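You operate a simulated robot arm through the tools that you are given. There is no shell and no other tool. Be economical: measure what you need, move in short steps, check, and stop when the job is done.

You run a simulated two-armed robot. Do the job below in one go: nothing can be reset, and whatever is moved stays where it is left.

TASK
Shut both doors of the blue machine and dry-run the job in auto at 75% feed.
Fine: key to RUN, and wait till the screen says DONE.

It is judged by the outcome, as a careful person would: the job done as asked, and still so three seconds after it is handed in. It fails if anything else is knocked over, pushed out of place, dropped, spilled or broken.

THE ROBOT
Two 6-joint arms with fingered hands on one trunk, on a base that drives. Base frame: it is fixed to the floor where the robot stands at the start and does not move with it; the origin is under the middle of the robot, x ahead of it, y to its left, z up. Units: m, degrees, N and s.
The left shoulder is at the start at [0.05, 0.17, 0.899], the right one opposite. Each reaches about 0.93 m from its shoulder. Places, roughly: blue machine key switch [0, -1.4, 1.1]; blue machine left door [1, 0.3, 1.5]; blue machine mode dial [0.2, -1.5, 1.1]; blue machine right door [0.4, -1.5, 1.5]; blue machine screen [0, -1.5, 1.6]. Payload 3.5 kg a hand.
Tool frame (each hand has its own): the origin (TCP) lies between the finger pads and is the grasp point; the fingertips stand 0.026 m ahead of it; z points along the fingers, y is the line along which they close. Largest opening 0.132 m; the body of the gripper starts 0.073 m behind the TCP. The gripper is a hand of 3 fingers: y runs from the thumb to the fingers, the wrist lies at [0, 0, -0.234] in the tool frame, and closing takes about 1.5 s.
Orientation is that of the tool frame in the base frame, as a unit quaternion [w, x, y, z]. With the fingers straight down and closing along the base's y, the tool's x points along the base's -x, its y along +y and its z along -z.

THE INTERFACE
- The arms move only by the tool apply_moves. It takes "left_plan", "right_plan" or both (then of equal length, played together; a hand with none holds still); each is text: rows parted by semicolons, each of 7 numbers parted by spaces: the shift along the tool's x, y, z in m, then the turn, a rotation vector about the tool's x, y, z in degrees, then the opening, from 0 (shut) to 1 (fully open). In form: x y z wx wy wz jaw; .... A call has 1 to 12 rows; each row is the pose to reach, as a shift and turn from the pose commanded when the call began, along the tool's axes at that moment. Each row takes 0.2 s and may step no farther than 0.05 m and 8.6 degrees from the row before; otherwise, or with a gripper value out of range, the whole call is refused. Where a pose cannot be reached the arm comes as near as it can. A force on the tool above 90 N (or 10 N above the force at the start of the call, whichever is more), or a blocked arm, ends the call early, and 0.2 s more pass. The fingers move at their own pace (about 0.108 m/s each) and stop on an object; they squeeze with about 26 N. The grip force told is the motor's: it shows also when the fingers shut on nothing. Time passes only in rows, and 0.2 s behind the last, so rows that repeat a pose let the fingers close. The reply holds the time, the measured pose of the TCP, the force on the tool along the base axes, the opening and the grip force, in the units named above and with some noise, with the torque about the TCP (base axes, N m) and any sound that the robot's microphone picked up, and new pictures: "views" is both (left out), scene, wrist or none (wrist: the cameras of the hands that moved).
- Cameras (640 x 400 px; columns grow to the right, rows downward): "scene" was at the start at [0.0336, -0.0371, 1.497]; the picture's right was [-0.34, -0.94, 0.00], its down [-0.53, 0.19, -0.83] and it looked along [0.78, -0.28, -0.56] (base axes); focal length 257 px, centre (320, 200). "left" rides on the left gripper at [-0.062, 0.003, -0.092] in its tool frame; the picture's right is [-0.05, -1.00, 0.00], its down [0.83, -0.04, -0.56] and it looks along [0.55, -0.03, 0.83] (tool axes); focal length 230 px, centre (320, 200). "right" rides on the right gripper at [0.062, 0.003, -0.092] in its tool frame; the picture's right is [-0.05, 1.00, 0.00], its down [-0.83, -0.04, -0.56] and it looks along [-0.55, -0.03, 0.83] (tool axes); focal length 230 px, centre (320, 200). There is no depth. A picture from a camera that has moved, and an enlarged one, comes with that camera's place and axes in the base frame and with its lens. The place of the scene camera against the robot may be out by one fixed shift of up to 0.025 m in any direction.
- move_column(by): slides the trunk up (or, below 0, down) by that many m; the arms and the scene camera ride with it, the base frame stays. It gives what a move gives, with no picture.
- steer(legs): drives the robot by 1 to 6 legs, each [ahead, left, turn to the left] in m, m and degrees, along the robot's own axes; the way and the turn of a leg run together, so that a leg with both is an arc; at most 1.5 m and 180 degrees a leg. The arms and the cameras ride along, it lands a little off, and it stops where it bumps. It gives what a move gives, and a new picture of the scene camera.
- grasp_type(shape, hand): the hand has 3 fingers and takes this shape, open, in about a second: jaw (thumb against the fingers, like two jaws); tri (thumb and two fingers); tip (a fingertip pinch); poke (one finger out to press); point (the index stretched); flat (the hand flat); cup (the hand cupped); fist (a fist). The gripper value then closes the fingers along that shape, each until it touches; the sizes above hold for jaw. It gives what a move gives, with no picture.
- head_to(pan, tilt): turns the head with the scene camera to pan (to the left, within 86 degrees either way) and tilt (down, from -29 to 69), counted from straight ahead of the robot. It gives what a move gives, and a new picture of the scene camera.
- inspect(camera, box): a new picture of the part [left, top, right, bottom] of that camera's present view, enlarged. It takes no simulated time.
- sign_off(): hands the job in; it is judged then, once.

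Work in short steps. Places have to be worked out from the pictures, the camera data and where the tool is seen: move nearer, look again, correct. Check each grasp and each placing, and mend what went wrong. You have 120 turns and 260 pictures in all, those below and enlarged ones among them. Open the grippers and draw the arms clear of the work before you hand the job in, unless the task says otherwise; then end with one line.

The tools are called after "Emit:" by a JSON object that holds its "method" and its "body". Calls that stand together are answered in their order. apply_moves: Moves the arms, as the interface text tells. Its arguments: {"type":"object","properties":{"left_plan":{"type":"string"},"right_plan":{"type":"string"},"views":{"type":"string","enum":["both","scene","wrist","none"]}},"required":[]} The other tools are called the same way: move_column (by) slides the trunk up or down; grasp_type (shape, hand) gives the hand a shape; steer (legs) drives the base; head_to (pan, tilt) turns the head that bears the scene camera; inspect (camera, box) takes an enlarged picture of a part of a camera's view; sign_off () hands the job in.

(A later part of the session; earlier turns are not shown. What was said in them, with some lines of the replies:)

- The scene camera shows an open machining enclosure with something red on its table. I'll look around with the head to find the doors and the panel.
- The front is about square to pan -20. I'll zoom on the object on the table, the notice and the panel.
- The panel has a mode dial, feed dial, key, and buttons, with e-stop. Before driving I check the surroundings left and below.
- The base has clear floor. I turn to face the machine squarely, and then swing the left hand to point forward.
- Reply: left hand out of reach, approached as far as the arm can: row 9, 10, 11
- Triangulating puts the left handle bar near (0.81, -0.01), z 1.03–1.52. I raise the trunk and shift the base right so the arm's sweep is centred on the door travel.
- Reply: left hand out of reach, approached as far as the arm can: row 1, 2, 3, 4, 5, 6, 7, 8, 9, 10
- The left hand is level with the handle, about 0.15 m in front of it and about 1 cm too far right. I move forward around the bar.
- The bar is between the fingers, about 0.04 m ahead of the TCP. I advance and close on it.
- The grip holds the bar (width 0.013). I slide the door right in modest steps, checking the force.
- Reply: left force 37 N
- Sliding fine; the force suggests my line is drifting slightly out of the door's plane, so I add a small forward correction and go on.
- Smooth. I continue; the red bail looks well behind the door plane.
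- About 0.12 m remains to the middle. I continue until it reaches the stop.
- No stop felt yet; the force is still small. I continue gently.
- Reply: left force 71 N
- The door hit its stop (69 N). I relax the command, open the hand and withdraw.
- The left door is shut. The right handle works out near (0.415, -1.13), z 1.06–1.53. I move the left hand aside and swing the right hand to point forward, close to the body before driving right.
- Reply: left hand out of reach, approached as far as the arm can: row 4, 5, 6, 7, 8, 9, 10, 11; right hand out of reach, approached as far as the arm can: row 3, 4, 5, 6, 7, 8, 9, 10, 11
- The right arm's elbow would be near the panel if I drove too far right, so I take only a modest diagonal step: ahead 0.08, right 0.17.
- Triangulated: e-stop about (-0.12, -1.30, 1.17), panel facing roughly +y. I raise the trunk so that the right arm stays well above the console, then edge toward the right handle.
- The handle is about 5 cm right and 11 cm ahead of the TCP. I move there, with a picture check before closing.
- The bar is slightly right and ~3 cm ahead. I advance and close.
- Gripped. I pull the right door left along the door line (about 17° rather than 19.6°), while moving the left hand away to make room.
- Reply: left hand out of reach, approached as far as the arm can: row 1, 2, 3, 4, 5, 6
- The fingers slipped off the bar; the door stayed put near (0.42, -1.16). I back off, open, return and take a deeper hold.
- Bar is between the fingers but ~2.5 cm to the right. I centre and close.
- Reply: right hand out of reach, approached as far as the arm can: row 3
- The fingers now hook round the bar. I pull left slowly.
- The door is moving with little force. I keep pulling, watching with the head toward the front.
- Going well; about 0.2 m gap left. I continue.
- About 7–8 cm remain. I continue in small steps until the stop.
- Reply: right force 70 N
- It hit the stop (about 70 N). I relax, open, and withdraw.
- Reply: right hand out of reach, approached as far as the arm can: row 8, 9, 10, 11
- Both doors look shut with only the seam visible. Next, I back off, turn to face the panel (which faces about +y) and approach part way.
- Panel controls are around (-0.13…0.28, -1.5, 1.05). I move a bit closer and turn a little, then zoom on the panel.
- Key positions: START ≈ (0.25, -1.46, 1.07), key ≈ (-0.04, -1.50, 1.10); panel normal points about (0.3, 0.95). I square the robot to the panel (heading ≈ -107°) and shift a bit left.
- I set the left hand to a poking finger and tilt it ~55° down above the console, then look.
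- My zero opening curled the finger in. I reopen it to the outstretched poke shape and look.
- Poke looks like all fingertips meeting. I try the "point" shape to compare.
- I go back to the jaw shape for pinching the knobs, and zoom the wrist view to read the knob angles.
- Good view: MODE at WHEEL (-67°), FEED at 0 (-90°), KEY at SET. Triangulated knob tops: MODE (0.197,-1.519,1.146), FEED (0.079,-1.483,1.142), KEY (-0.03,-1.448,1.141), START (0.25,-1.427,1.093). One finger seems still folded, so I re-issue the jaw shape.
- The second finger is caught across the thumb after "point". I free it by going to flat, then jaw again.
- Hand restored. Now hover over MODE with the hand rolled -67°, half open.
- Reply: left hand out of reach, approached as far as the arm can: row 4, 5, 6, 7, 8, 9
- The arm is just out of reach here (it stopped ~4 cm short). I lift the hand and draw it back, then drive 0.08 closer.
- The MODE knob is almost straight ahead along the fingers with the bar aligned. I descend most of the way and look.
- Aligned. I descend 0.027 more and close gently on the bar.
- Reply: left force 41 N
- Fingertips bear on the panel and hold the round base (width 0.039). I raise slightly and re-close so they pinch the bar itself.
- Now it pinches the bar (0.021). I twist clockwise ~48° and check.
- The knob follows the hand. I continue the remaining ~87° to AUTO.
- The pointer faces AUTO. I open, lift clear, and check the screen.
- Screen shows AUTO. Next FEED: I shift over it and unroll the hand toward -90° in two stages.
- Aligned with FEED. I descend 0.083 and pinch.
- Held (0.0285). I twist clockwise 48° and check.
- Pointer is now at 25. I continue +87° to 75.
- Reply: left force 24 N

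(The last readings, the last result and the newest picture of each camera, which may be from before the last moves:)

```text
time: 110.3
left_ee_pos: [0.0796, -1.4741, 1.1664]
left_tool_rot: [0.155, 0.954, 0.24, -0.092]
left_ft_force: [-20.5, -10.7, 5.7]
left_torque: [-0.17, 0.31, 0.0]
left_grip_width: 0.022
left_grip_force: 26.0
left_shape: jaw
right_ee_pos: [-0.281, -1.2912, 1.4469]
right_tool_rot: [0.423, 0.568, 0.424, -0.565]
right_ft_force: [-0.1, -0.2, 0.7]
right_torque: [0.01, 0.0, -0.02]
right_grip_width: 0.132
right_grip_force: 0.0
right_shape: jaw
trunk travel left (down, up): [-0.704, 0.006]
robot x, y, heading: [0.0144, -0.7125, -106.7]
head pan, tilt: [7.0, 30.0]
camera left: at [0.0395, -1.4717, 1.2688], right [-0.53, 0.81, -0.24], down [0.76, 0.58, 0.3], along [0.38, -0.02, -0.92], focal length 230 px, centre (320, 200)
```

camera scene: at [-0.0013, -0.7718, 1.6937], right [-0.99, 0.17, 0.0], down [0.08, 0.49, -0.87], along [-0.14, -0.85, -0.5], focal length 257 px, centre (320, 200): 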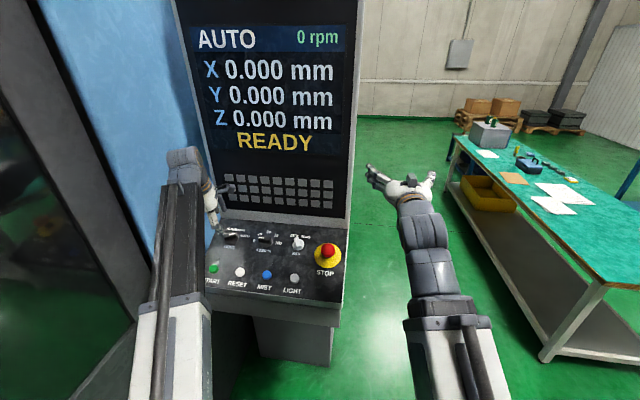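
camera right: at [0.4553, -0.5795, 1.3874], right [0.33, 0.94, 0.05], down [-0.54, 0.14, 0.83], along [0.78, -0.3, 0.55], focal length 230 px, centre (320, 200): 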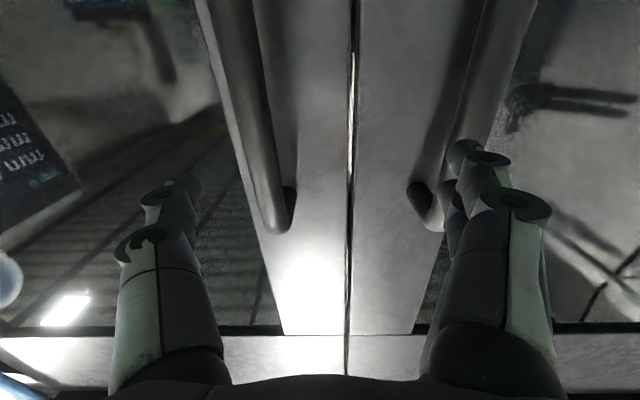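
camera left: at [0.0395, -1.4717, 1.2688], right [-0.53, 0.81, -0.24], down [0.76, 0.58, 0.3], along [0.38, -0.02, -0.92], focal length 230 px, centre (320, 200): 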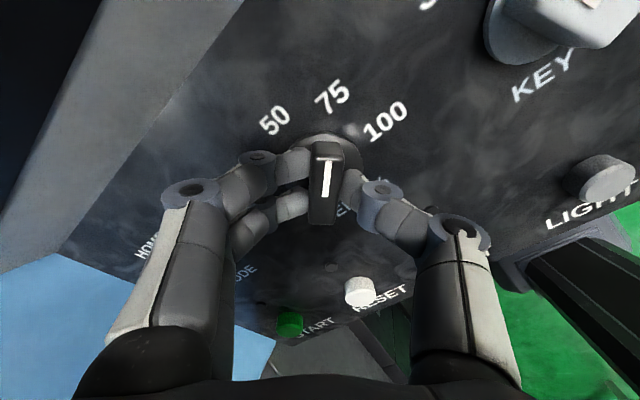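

Pointer reads 75. I open, lift, then shift to the key unrolling the hand by 60°.

Emit:
{"method": "apply_moves", "body": {"left_plan": "0 0 0 0 0 0 0.3; 0 0 0 0 0 0 0.5; 0 0 0 0 0 0 0.5; 0 0 -0.03 0 0 0 0.5; 0 0 -0.06 0 0 0 0.5; 0 0 -0.09 0 0 0 0.5; 0 0 -0.1 0 0 0 0.5", "views": "none"}}

Emit:
{"method": "apply_moves", "body": {"left_plan": "-0.01 -0.01 0 0 0 -8 0.5; -0.02 -0.02 0 0 0 -16 0.5; -0.03 -0.03 0 0 0 -24 0.5; -0.04 -0.04 0 0 0 -32 0.5; -0.05 -0.05 0 0 0 -40 0.5; -0.06 -0.06 0 0 0 -48 0.5; -0.07 -0.07 0 0 0 -56 0.5; -0.08 -0.083 0 0 0 -60 0.5"}}

Emit:
{"method": "inspect", "body": {"camera": "left", "box": [200, 50, 440, 200]}}

Emit:
{"method": "inspect", "body": {"camera": "scene", "box": [180, 170, 360, 290]}}

```text
time: 111.9
left_ee_pos: [0.093, -1.4407, 1.2601]
left_tool_rot: [0.156, 0.953, 0.241, -0.094]
left_ft_force: [0.3, 0.2, 0.8]
left_torque: [-0.02, 0.01, 0.01]
left_grip_width: 0.0654
left_grip_force: 0.1
left_shape: jaw
right_ee_pos: [-0.2786, -1.2906, 1.4474]
right_tool_rot: [0.423, 0.566, 0.424, -0.566]
right_ft_force: [0.9, -0.7, -0.1]
right_torque: [-0.02, -0.01, 0.02]
right_grip_width: 0.1317
right_grip_force: 0.0
right_shape: jaw
trunk travel left (down, up): [-0.704, 0.006]
robot x, y, heading: [0.0109, -0.7151, -106.6]
head pan, tilt: [7.0, 30.0]
```

```text
time: 113.7
left_ee_pos: [-0.0156, -1.4052, 1.2587]
left_tool_rot: [0.089, 0.704, 0.687, -0.159]
left_ft_force: [-0.1, 0.2, 0.2]
left_torque: [0.0, 0.01, 0.01]
left_grip_width: 0.0654
left_grip_force: 0.0
left_shape: jaw
right_ee_pos: [-0.2777, -1.29, 1.448]
right_tool_rot: [0.424, 0.566, 0.425, -0.565]
right_ft_force: [0.2, -0.9, 0.0]
right_torque: [0.01, 0.0, 0.02]
right_grip_width: 0.132
right_grip_force: 0.0
right_shape: jaw
trunk travel left (down, up): [-0.704, 0.006]
robot x, y, heading: [0.013, -0.7159, -106.2]
head pan, tilt: [7.0, 30.0]
camera scene: at [-0.0015, -0.7717, 1.6938], right [-0.99, 0.17, 0.0], down [0.08, 0.49, -0.87], along [-0.14, -0.85, -0.5], focal length 257 px, centre (320, 200)
camera left: at [-0.0019, -1.4322, 1.3663], right [-0.99, -0.01, 0.11], down [0.02, 0.97, 0.24], along [-0.11, 0.24, -0.97], focal length 230 px, centre (320, 200)
```

scene: 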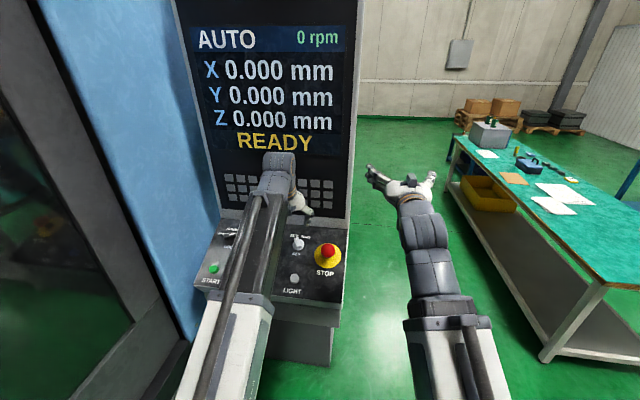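
left: 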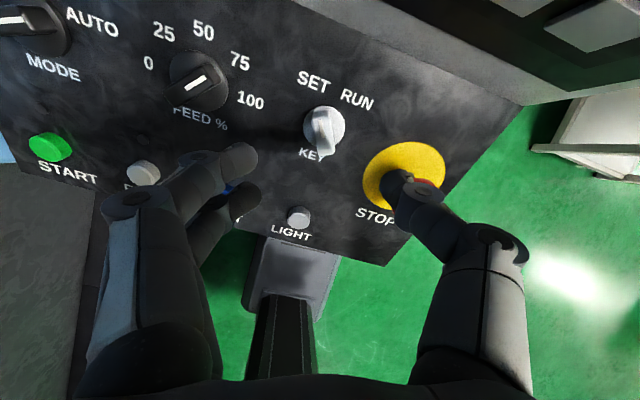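

```text
2.67 times, centred on (320, 125) of left
camera zoom: at [-0.0019, -1.4322, 1.3663], right [-0.99, -0.01, 0.11], down [0.02, 0.97, 0.24], along [-0.11, 0.24, -0.97], focal length 614 px, centre (320, 400)
```

zoom: 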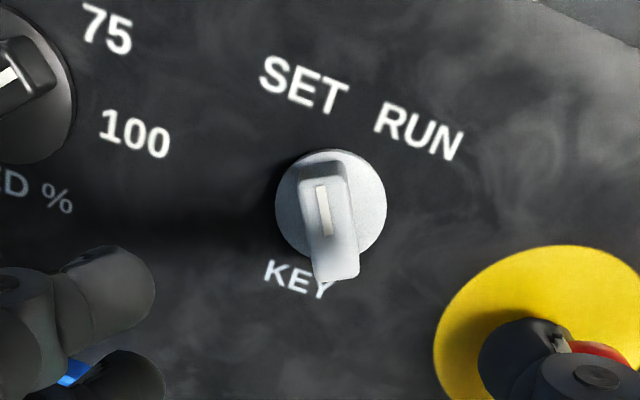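

```text
3.33 times, centred on (270, 230) of scene
camera zoom: at [-0.0015, -0.7717, 1.6938], right [-0.99, 0.17, 0.0], down [0.08, 0.49, -0.87], along [-0.14, -0.85, -0.5], focal length 856 px, centre (487, 100)
```

zoom: 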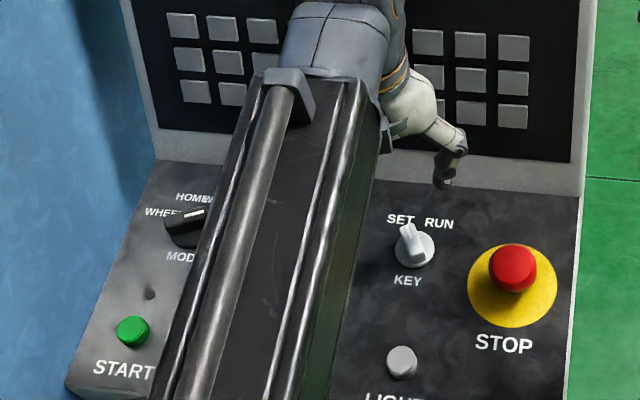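

FEED shows 75 and the key is centred below the hand, bar at about -22°. I narrow the opening (e-stop is to the right), roll -8° more, descend and pinch the key.

Emit:
{"method": "apply_moves", "body": {"left_plan": "0 0 0.01 0 0 -4 0.38; 0 0 0.02 0 0 -7 0.38; 0 0 0.045 0 0 -7 0.38; 0 0 0.07 0 0 -7 0.38; 0 0 0.085 0 0 -7 0.38", "views": "wrist"}}

```text
time: 114.9
left_ee_pos: [-0.0252, -1.4338, 1.1787]
left_tool_rot: [0.08, 0.661, 0.728, -0.163]
left_ft_force: [0.5, -0.1, 0.4]
left_torque: [0.01, 0.0, 0.02]
left_grip_width: 0.0506
left_grip_force: 0.1
left_shape: jaw
right_ee_pos: [-0.2783, -1.292, 1.4472]
right_tool_rot: [0.423, 0.567, 0.424, -0.566]
right_ft_force: [0.1, 0.4, 0.3]
right_torque: [-0.01, -0.06, 0.0]
right_grip_width: 0.1319
right_grip_force: 0.0
right_shape: jaw
trunk travel left (down, up): [-0.704, 0.006]
robot x, y, heading: [0.0107, -0.7155, -106.8]
head pan, tilt: [7.0, 30.0]
camera left: at [-0.0043, -1.4597, 1.285], right [-0.98, -0.12, 0.15], down [-0.08, 0.96, 0.25], along [-0.18, 0.23, -0.96], focal length 230 px, centre (320, 200)
```

left: 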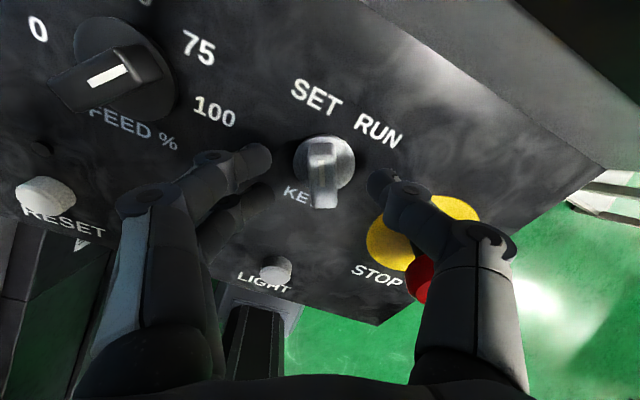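

Clear of the e-stop (~3 cm). I descend 1 cm more and pinch the key.

Emit:
{"method": "apply_moves", "body": {"left_plan": "0 0 0.005 0 0 0 0.38; 0 0 0.01 0 0 0 0.38; 0 0 0.01 0 0 0 0; 0 0 0.01 0 0 0 0; 0 0 0.01 0 0 0 0; 0 0 0.01 0 0 0 0", "views": "wrist"}}

```text
time: 116.3
left_ee_pos: [-0.0259, -1.4364, 1.1694]
left_tool_rot: [0.079, 0.661, 0.728, -0.163]
left_ft_force: [-0.4, -1.4, -1.7]
left_torque: [0.01, 0.03, 0.0]
left_grip_width: 0.0106
left_grip_force: 26.1
left_shape: jaw
right_ee_pos: [-0.2774, -1.2916, 1.4464]
right_tool_rot: [0.423, 0.567, 0.424, -0.565]
right_ft_force: [-0.7, 0.4, 0.1]
right_torque: [0.0, -0.02, 0.0]
right_grip_width: 0.1318
right_grip_force: 0.0
right_shape: jaw
trunk travel left (down, up): [-0.704, 0.006]
robot x, y, heading: [0.0087, -0.7108, -106.8]
head pan, tilt: [7.0, 30.0]
camera left: at [-0.0054, -1.4634, 1.2764], right [-0.98, -0.12, 0.15], down [-0.08, 0.97, 0.25], along [-0.18, 0.23, -0.96], focal length 230 px, centre (320, 200)
```

left: 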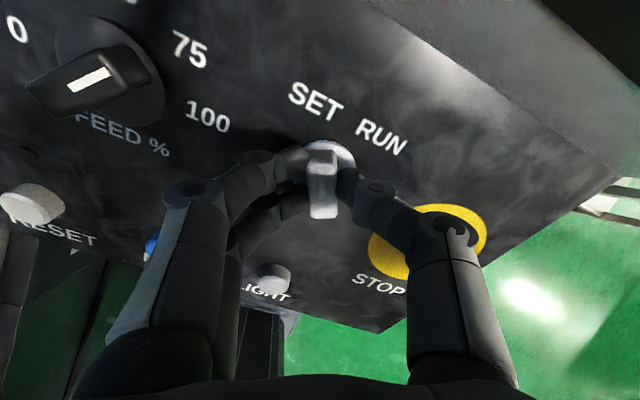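

Key pinched. I twist clockwise 45° with forces checked.

Emit:
{"method": "apply_moves", "body": {"left_plan": "0 0 0 0 0 8 0; 0 0 0 0 0 16 0; 0 0 0 0 0 24 0; 0 0 0 0 0 32 0; 0 0 0 0 0 40 0; 0 0 0 0 0 45 0"}}

```text
time: 117.7
left_ee_pos: [-0.0283, -1.4386, 1.1711]
left_tool_rot: [0.136, 0.89, 0.418, -0.122]
left_ft_force: [-13.1, -2.4, 4.1]
left_torque: [-0.12, 0.25, 0.01]
left_grip_width: 0.0107
left_grip_force: 25.8
left_shape: jaw
right_ee_pos: [-0.2792, -1.291, 1.4481]
right_tool_rot: [0.424, 0.567, 0.424, -0.565]
right_ft_force: [0.3, -0.3, -0.2]
right_torque: [-0.01, 0.01, 0.0]
right_grip_width: 0.132
right_grip_force: 0.0
right_shape: jaw
trunk travel left (down, up): [-0.704, 0.006]
robot x, y, heading: [0.0095, -0.7121, -106.7]
head pan, tilt: [7.0, 30.0]
camera scene: at [-0.0033, -0.7716, 1.6938], right [-0.99, 0.17, 0.0], down [0.08, 0.49, -0.87], along [-0.14, -0.85, -0.5], focal length 257 px, centre (320, 200)
camera left: at [-0.0528, -1.4524, 1.2774], right [-0.81, 0.58, -0.12], down [0.54, 0.81, 0.24], along [0.24, 0.13, -0.96], focal length 230 px, centre (320, 200)
```

scene: 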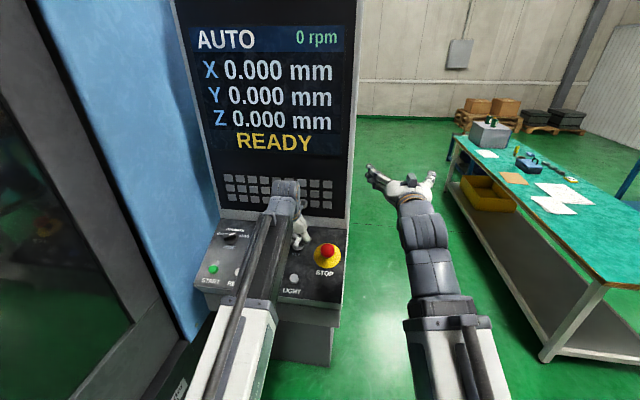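
left: 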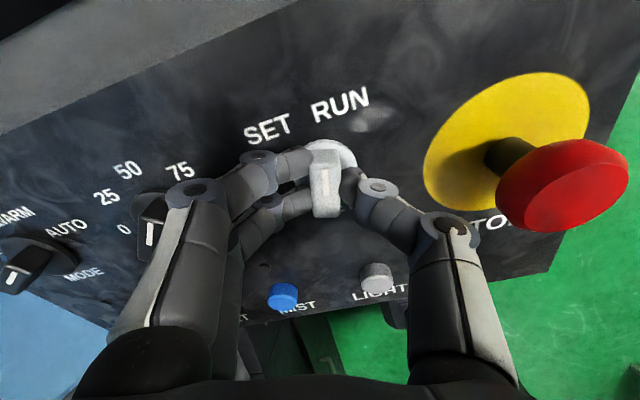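

Pointer is close to RUN. I give 8° more, then release, lift and inspect.

Emit:
{"method": "apply_moves", "body": {"left_plan": "0 0 0 0 0 4 0; 0 0 0 0 0 8 0; 0 0 0 0 0 8 0; 0 0 0 0 0 4 0.15; 0 0 0 0 0 4 0.3; 0 0 0 0 0 4 0.38; 0 0 -0.03 0 0 4 0.38; 0 0 -0.06 0 0 0 0.38; 0 0 -0.09 0 0 0 0.38; 0 0 -0.1 0 0 0 0.38", "views": "wrist"}}

Emit:
{"method": "inspect", "body": {"camera": "scene", "box": [180, 170, 360, 290]}}

```text
time: 119.9
left_ee_pos: [-0.0151, -1.4033, 1.2621]
left_tool_rot: [0.135, 0.889, 0.42, -0.121]
left_ft_force: [0.3, -0.1, 0.0]
left_torque: [0.0, -0.02, 0.0]
left_grip_width: 0.0498
left_grip_force: 0.1
left_shape: jaw
right_ee_pos: [-0.2787, -1.2916, 1.448]
right_tool_rot: [0.423, 0.567, 0.425, -0.565]
right_ft_force: [1.0, 0.0, 0.1]
right_torque: [0.04, 0.02, 0.02]
right_grip_width: 0.1317
right_grip_force: 0.0
right_shape: jaw
trunk travel left (down, up): [-0.704, 0.006]
robot x, y, heading: [0.0084, -0.7139, -106.5]
head pan, tilt: [7.0, 30.0]
camera left: at [-0.0398, -1.4178, 1.3688], right [-0.81, 0.57, -0.12], down [0.54, 0.81, 0.24], along [0.24, 0.13, -0.96], focal length 230 px, centre (320, 200)
```

left: 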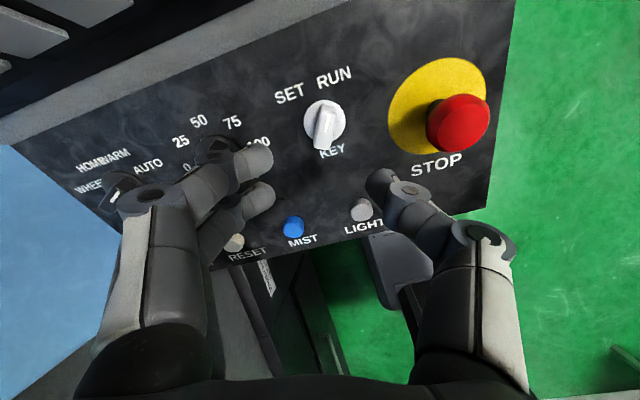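

```text
3.33 times, centred on (270, 230) of scene
camera zoom: at [-0.0013, -0.7718, 1.6937], right [-0.99, 0.17, 0.0], down [0.08, 0.49, -0.87], along [-0.14, -0.85, -0.5], focal length 856 px, centre (487, 100)
```

zoom: 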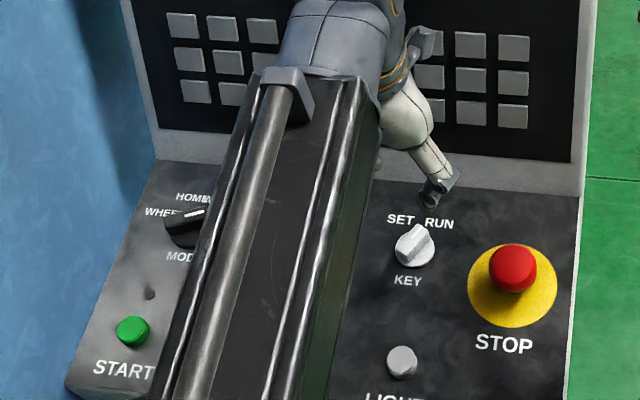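

Key points to RUN. Now I close the fingers and move over the START button.

Emit:
{"method": "apply_moves", "body": {"left_plan": "0.02 0.02 0 0 0 -3 0; 0.045 0.044 0 0 0 -6 0; 0.068 0.067 0 0 0 -9 0; 0.09 0.089 0 0 0 -12 0; 0.112 0.111 0 0 0 -15 0; 0.134 0.133 0 0 0 -18 0; 0.156 0.155 0.01 0 0 -21 0; 0.178 0.177 0.03 0 0 -23 0; 0.201 0.199 0.05 0 0 -23 0"}}

```text
time: 121.9
left_ee_pos: [0.2614, -1.3995, 1.1782]
left_tool_rot: [0.108, 0.788, 0.588, -0.145]
left_ft_force: [-0.1, -0.4, 1.1]
left_torque: [-0.02, 0.04, -0.02]
left_grip_width: 0.0001
left_grip_force: 25.9
left_shape: jaw
right_ee_pos: [-0.2784, -1.2916, 1.4491]
right_tool_rot: [0.423, 0.567, 0.424, -0.566]
right_ft_force: [-1.5, -0.1, -0.2]
right_torque: [0.0, -0.02, -0.03]
right_grip_width: 0.132
right_grip_force: 0.1
right_shape: jaw
trunk travel left (down, up): [-0.704, 0.006]
robot x, y, heading: [0.0114, -0.714, -106.7]
head pan, tilt: [7.0, 30.0]
camera scene: at [-0.0008, -0.772, 1.6938], right [-0.99, 0.17, 0.0], down [0.08, 0.49, -0.87], along [-0.14, -0.85, -0.5], focal length 257 px, centre (320, 200)
camera left: at [0.2591, -1.4239, 1.2864], right [-0.97, 0.24, 0.02], down [0.24, 0.95, 0.22], along [0.03, 0.22, -0.97], focal length 230 px, centre (320, 200)
```

scene: 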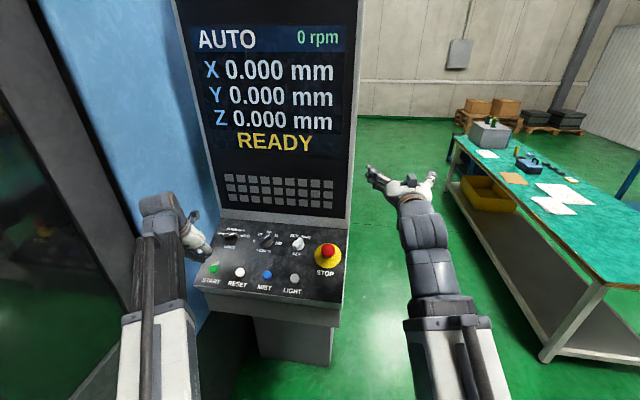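
left: 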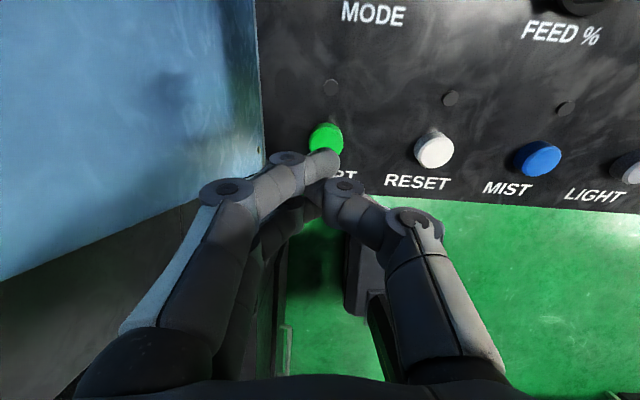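

The START button is right on the finger axis. Before pressing, I verify the dials.

Emit:
{"method": "inspect", "body": {"camera": "scene", "box": [200, 215, 352, 310]}}

```text
4.21 times, centred on (276, 262) of scene
camera zoom: at [-0.0008, -0.772, 1.6938], right [-0.99, 0.17, 0.0], down [0.08, 0.49, -0.87], along [-0.14, -0.85, -0.5], focal length 1081 px, centre (505, -63)
```

zoom: 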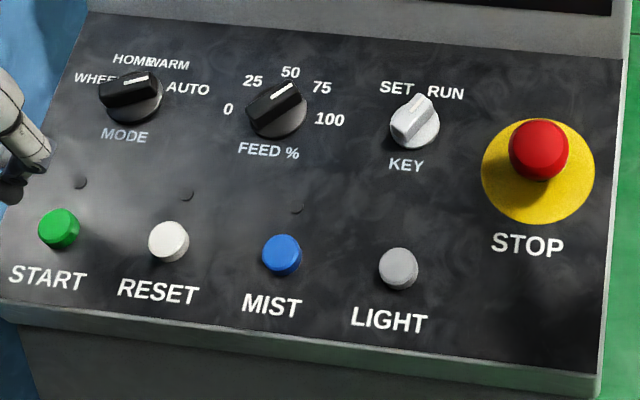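

Dials are right: AUTO, 75, RUN. I press START in small steps and retreat.

Emit:
{"method": "apply_moves", "body": {"left_plan": "0 0 0.03 0 0 0 0; 0 0 0.05 0 0 0 0; 0 0 0.056 0 0 0 0; 0 0 0.061 0 0 0 0; 0 0 0.065 0 0 0 0; 0 0 0.068 0 0 0 0; 0 0 0.068 0 0 0 0"}}

```text
time: 123.5
left_ee_pos: [0.2534, -1.4213, 1.1167]
left_tool_rot: [0.11, 0.788, 0.588, -0.146]
left_ft_force: [3.0, 2.5, 12.3]
left_torque: [-0.03, -0.02, -0.01]
left_grip_width: 0.0
left_grip_force: 26.3
left_shape: jaw
right_ee_pos: [-0.2775, -1.2903, 1.4493]
right_tool_rot: [0.423, 0.566, 0.423, -0.566]
right_ft_force: [-0.1, -0.2, 0.6]
right_torque: [0.02, -0.02, 0.03]
right_grip_width: 0.1319
right_grip_force: 0.0
right_shape: jaw
trunk travel left (down, up): [-0.704, 0.006]
robot x, y, heading: [0.0104, -0.7159, -106.5]
head pan, tilt: [7.0, 30.0]
heard: click
camera scene: at [-0.0014, -0.7701, 1.6939], right [-0.99, 0.17, 0.0], down [0.08, 0.49, -0.87], along [-0.14, -0.85, -0.5], focal length 257 px, centre (320, 200)
camera left: at [0.2501, -1.4459, 1.2241], right [-0.97, 0.24, 0.02], down [0.24, 0.95, 0.22], along [0.04, 0.22, -0.98], focal length 230 px, centre (320, 200)
```

scene: 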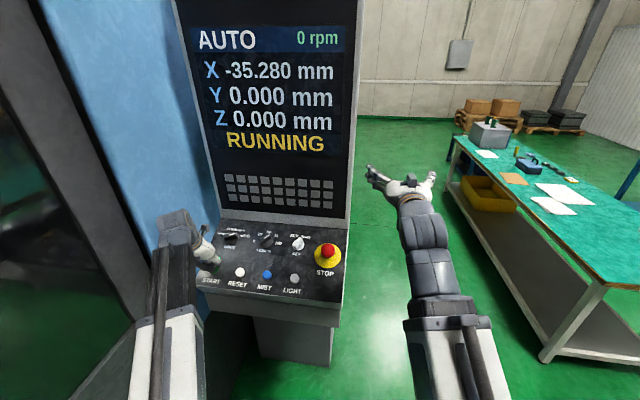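
left: 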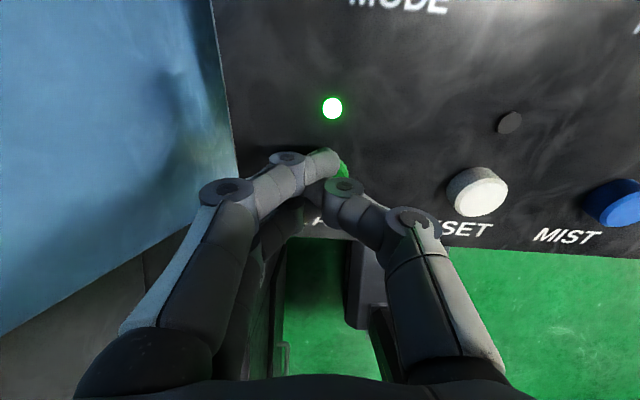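

RUNNING, with the green lamp lit. I lift the hand away, open it, and wait.

Emit:
{"method": "apply_moves", "body": {"left_plan": "0 0 -0.03 0 0 0 0; 0 0 -0.06 0 0 0 0; 0 0 -0.1 0 0 0 0; 0 0 -0.14 0 0 0 0; 0 0 -0.18 0 0 0 0.5; 0 0 -0.2 0 0 0 1; 0 0 -0.2 0 0 0 1; 0 0 -0.2 0 0 0 1; 0 0 -0.2 0 0 0 1; 0 0 -0.2 0 0 0 1; 0 0 -0.2 0 0 0 1; 0 0 -0.2 0 0 0 1", "views": "scene"}}

```text
time: 126.1
left_ee_pos: [0.2699, -1.3554, 1.3035]
left_tool_rot: [0.107, 0.788, 0.588, -0.145]
left_ft_force: [-0.1, -0.4, 0.4]
left_torque: [-0.02, 0.0, 0.0]
left_grip_width: 0.1318
left_grip_force: 0.1
left_shape: jaw
right_ee_pos: [-0.278, -1.2917, 1.4482]
right_tool_rot: [0.423, 0.567, 0.424, -0.565]
right_ft_force: [0.1, -0.5, -0.8]
right_torque: [0.01, -0.02, -0.01]
right_grip_width: 0.132
right_grip_force: 0.1
right_shape: jaw
trunk travel left (down, up): [-0.704, 0.006]
robot x, y, heading: [0.0145, -0.7144, -106.6]
head pan, tilt: [7.0, 30.0]
camera scene: at [-0.0012, -0.7718, 1.6937], right [-0.99, 0.17, 0.0], down [0.08, 0.49, -0.87], along [-0.14, -0.85, -0.5], focal length 257 px, centre (320, 200)
```

scene: 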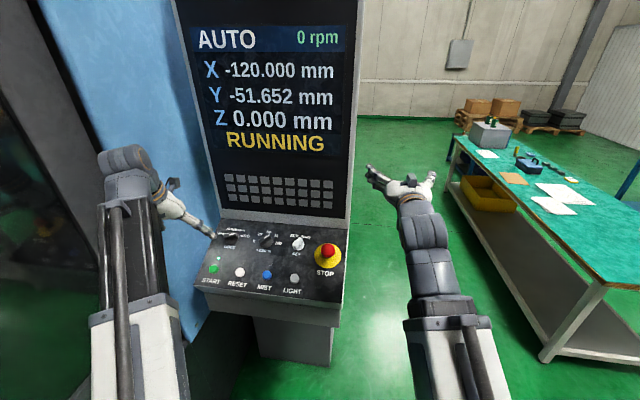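

The program is still running. I wait by holding still.

Emit:
{"method": "apply_moves", "body": {"left_plan": "0 0 0 0 0 0 1; 0 0 0 0 0 0 1; 0 0 0 0 0 0 1; 0 0 0 0 0 0 1; 0 0 0 0 0 0 1; 0 0 0 0 0 0 1; 0 0 0 0 0 0 1; 0 0 0 0 0 0 1; 0 0 0 0 0 0 1; 0 0 0 0 0 0 1; 0 0 0 0 0 0 1; 0 0 0 0 0 0 1", "views": "none"}}

Emit:
{"method": "apply_moves", "body": {"left_plan": "0 0 0 0 0 0 1; 0 0 0 0 0 0 1; 0 0 0 0 0 0 1; 0 0 0 0 0 0 1; 0 0 0 0 0 0 1; 0 0 0 0 0 0 1; 0 0 0 0 0 0 1; 0 0 0 0 0 0 1; 0 0 0 0 0 0 1; 0 0 0 0 0 0 1; 0 0 0 0 0 0 1; 0 0 0 0 0 0 1", "views": "scene"}}

```text
time: 128.7
left_ee_pos: [0.2697, -1.3535, 1.3036]
left_tool_rot: [0.109, 0.788, 0.588, -0.145]
left_ft_force: [-0.5, 0.3, 1.0]
left_torque: [-0.07, 0.02, 0.01]
left_grip_width: 0.132
left_grip_force: 0.0
left_shape: jaw
right_ee_pos: [-0.2768, -1.2914, 1.4481]
right_tool_rot: [-0.424, -0.566, -0.424, 0.566]
right_ft_force: [-0.2, -0.2, 0.5]
right_torque: [0.02, 0.0, -0.03]
right_grip_width: 0.1317
right_grip_force: 0.0
right_shape: jaw
trunk travel left (down, up): [-0.704, 0.006]
robot x, y, heading: [0.0124, -0.7167, -106.6]
head pan, tilt: [7.0, 30.0]
```

```text
time: 131.3
left_ee_pos: [0.2694, -1.3538, 1.3031]
left_tool_rot: [0.108, 0.788, 0.588, -0.146]
left_ft_force: [1.2, 0.0, -0.4]
left_torque: [-0.04, -0.02, -0.04]
left_grip_width: 0.132
left_grip_force: 0.1
left_shape: jaw
right_ee_pos: [-0.2773, -1.2905, 1.4473]
right_tool_rot: [0.424, 0.566, 0.424, -0.566]
right_ft_force: [0.0, -0.9, 0.3]
right_torque: [0.03, -0.02, -0.05]
right_grip_width: 0.1319
right_grip_force: 0.0
right_shape: jaw
trunk travel left (down, up): [-0.704, 0.006]
robot x, y, heading: [0.0152, -0.7183, -106.3]
head pan, tilt: [7.0, 30.0]
camera scene: at [-0.0012, -0.7718, 1.6937], right [-0.99, 0.17, 0.0], down [0.08, 0.49, -0.87], along [-0.14, -0.85, -0.5], focal length 257 px, centre (320, 200)
```

scene: 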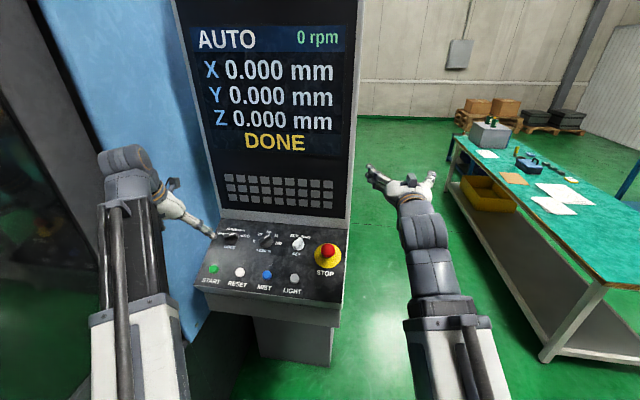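

The screen says DONE. I back the robot clear and check the doors once more.

Emit:
{"method": "steer", "body": {"legs": [[-0.2, -0.05, 0]]}}

Emit:
{"method": "head_to", "body": {"pan": 75, "tilt": 15}}

Emit:
{"method": "head_to", "body": {"pan": 7, "tilt": 25}}

```text
time: 133.0
left_ee_pos: [0.2789, -1.1497, 1.3043]
left_tool_rot: [0.108, 0.789, 0.587, -0.146]
left_ft_force: [-0.1, -0.1, 0.1]
left_torque: [-0.02, 0.01, 0.0]
left_grip_width: 0.1319
left_grip_force: 0.1
left_shape: jaw
right_ee_pos: [-0.2682, -1.0834, 1.4493]
right_tool_rot: [0.422, 0.567, 0.422, -0.567]
right_ft_force: [-0.5, 0.4, 0.1]
right_torque: [-0.01, 0.05, 0.01]
right_grip_width: 0.132
right_grip_force: 0.2
right_shape: jaw
trunk travel left (down, up): [-0.704, 0.006]
robot x, y, heading: [0.0196, -0.5091, -107.0]
head pan, tilt: [7.0, 30.0]
camera scene: at [0.0096, -0.5654, 1.6938], right [-0.99, 0.17, 0.0], down [0.08, 0.49, -0.87], along [-0.15, -0.85, -0.5], focal length 257 px, centre (320, 200)
```

scene: 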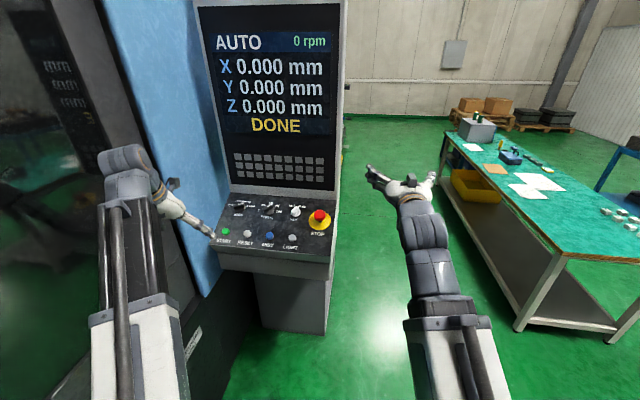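

```text
time: 134.3
left_ee_pos: [0.2794, -1.1509, 1.3038]
left_tool_rot: [0.107, 0.789, 0.587, -0.145]
left_ft_force: [0.5, -0.1, 0.0]
left_torque: [0.01, -0.02, 0.04]
left_grip_width: 0.132
left_grip_force: 0.0
left_shape: jaw
right_ee_pos: [-0.268, -1.0856, 1.4473]
right_tool_rot: [0.422, 0.567, 0.424, -0.566]
right_ft_force: [-0.5, -0.5, 0.2]
right_torque: [-0.01, -0.01, -0.02]
right_grip_width: 0.1317
right_grip_force: 0.1
right_shape: jaw
trunk travel left (down, up): [-0.704, 0.006]
robot x, y, heading: [0.0203, -0.5132, -106.9]
head pan, tilt: [75.0, 15.0]
camera scene: at [0.1043, -0.5272, 1.7179], right [-0.53, -0.85, 0.0], down [-0.22, 0.14, -0.97], along [0.82, -0.51, -0.26], focal length 257 px, centre (320, 200)
```

scene: 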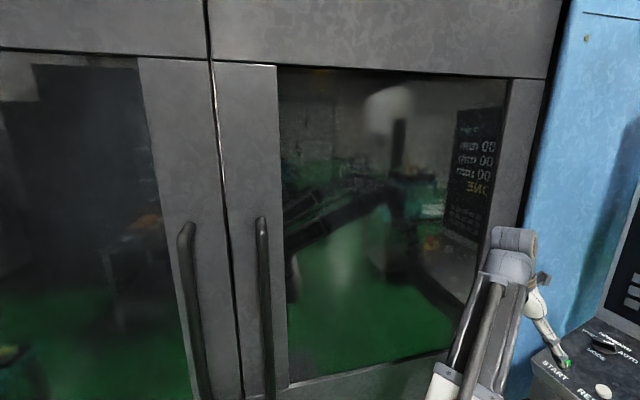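

```text
time: 135.7
left_ee_pos: [0.2793, -1.1502, 1.3033]
left_tool_rot: [0.108, 0.789, 0.587, -0.146]
left_ft_force: [-0.2, -0.9, -0.3]
left_torque: [0.0, 0.0, 0.01]
left_grip_width: 0.1318
left_grip_force: 0.0
left_shape: jaw
right_ee_pos: [-0.2686, -1.0849, 1.4479]
right_tool_rot: [0.422, 0.568, 0.423, -0.566]
right_ft_force: [-0.5, 0.7, -0.4]
right_torque: [-0.01, -0.03, 0.01]
right_grip_width: 0.132
right_grip_force: 0.0
right_shape: jaw
trunk travel left (down, up): [-0.704, 0.006]
robot x, y, heading: [0.0241, -0.5088, -106.8]
head pan, tilt: [7.0, 25.0]
camera scene: at [0.0093, -0.5688, 1.7017], right [-0.99, 0.17, 0.0], down [0.07, 0.42, -0.91], along [-0.15, -0.89, -0.42], focal length 257 px, centre (320, 200)
```

scene: 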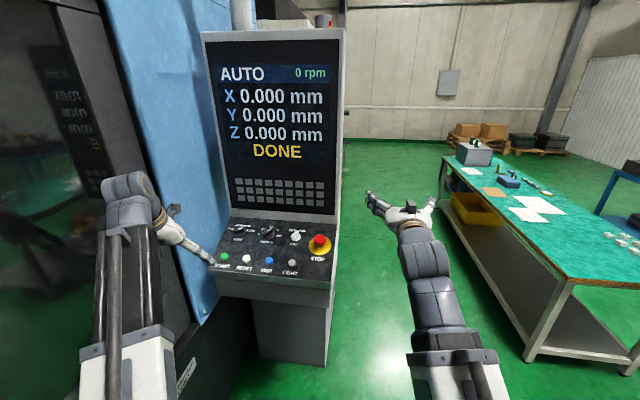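

Doors are shut, the dials are at AUTO, 75 % and RUN, the screen says DONE, and the hands are open and clear. I hand the job in.

Emit:
{"method": "sign_off", "body": {}}

```text
The job is handed in.
```

The job is done: both doors of the blue machine are shut, the dials are on AUTO, 75% feed and key RUN, and the dry run finished with the screen showing DONE.
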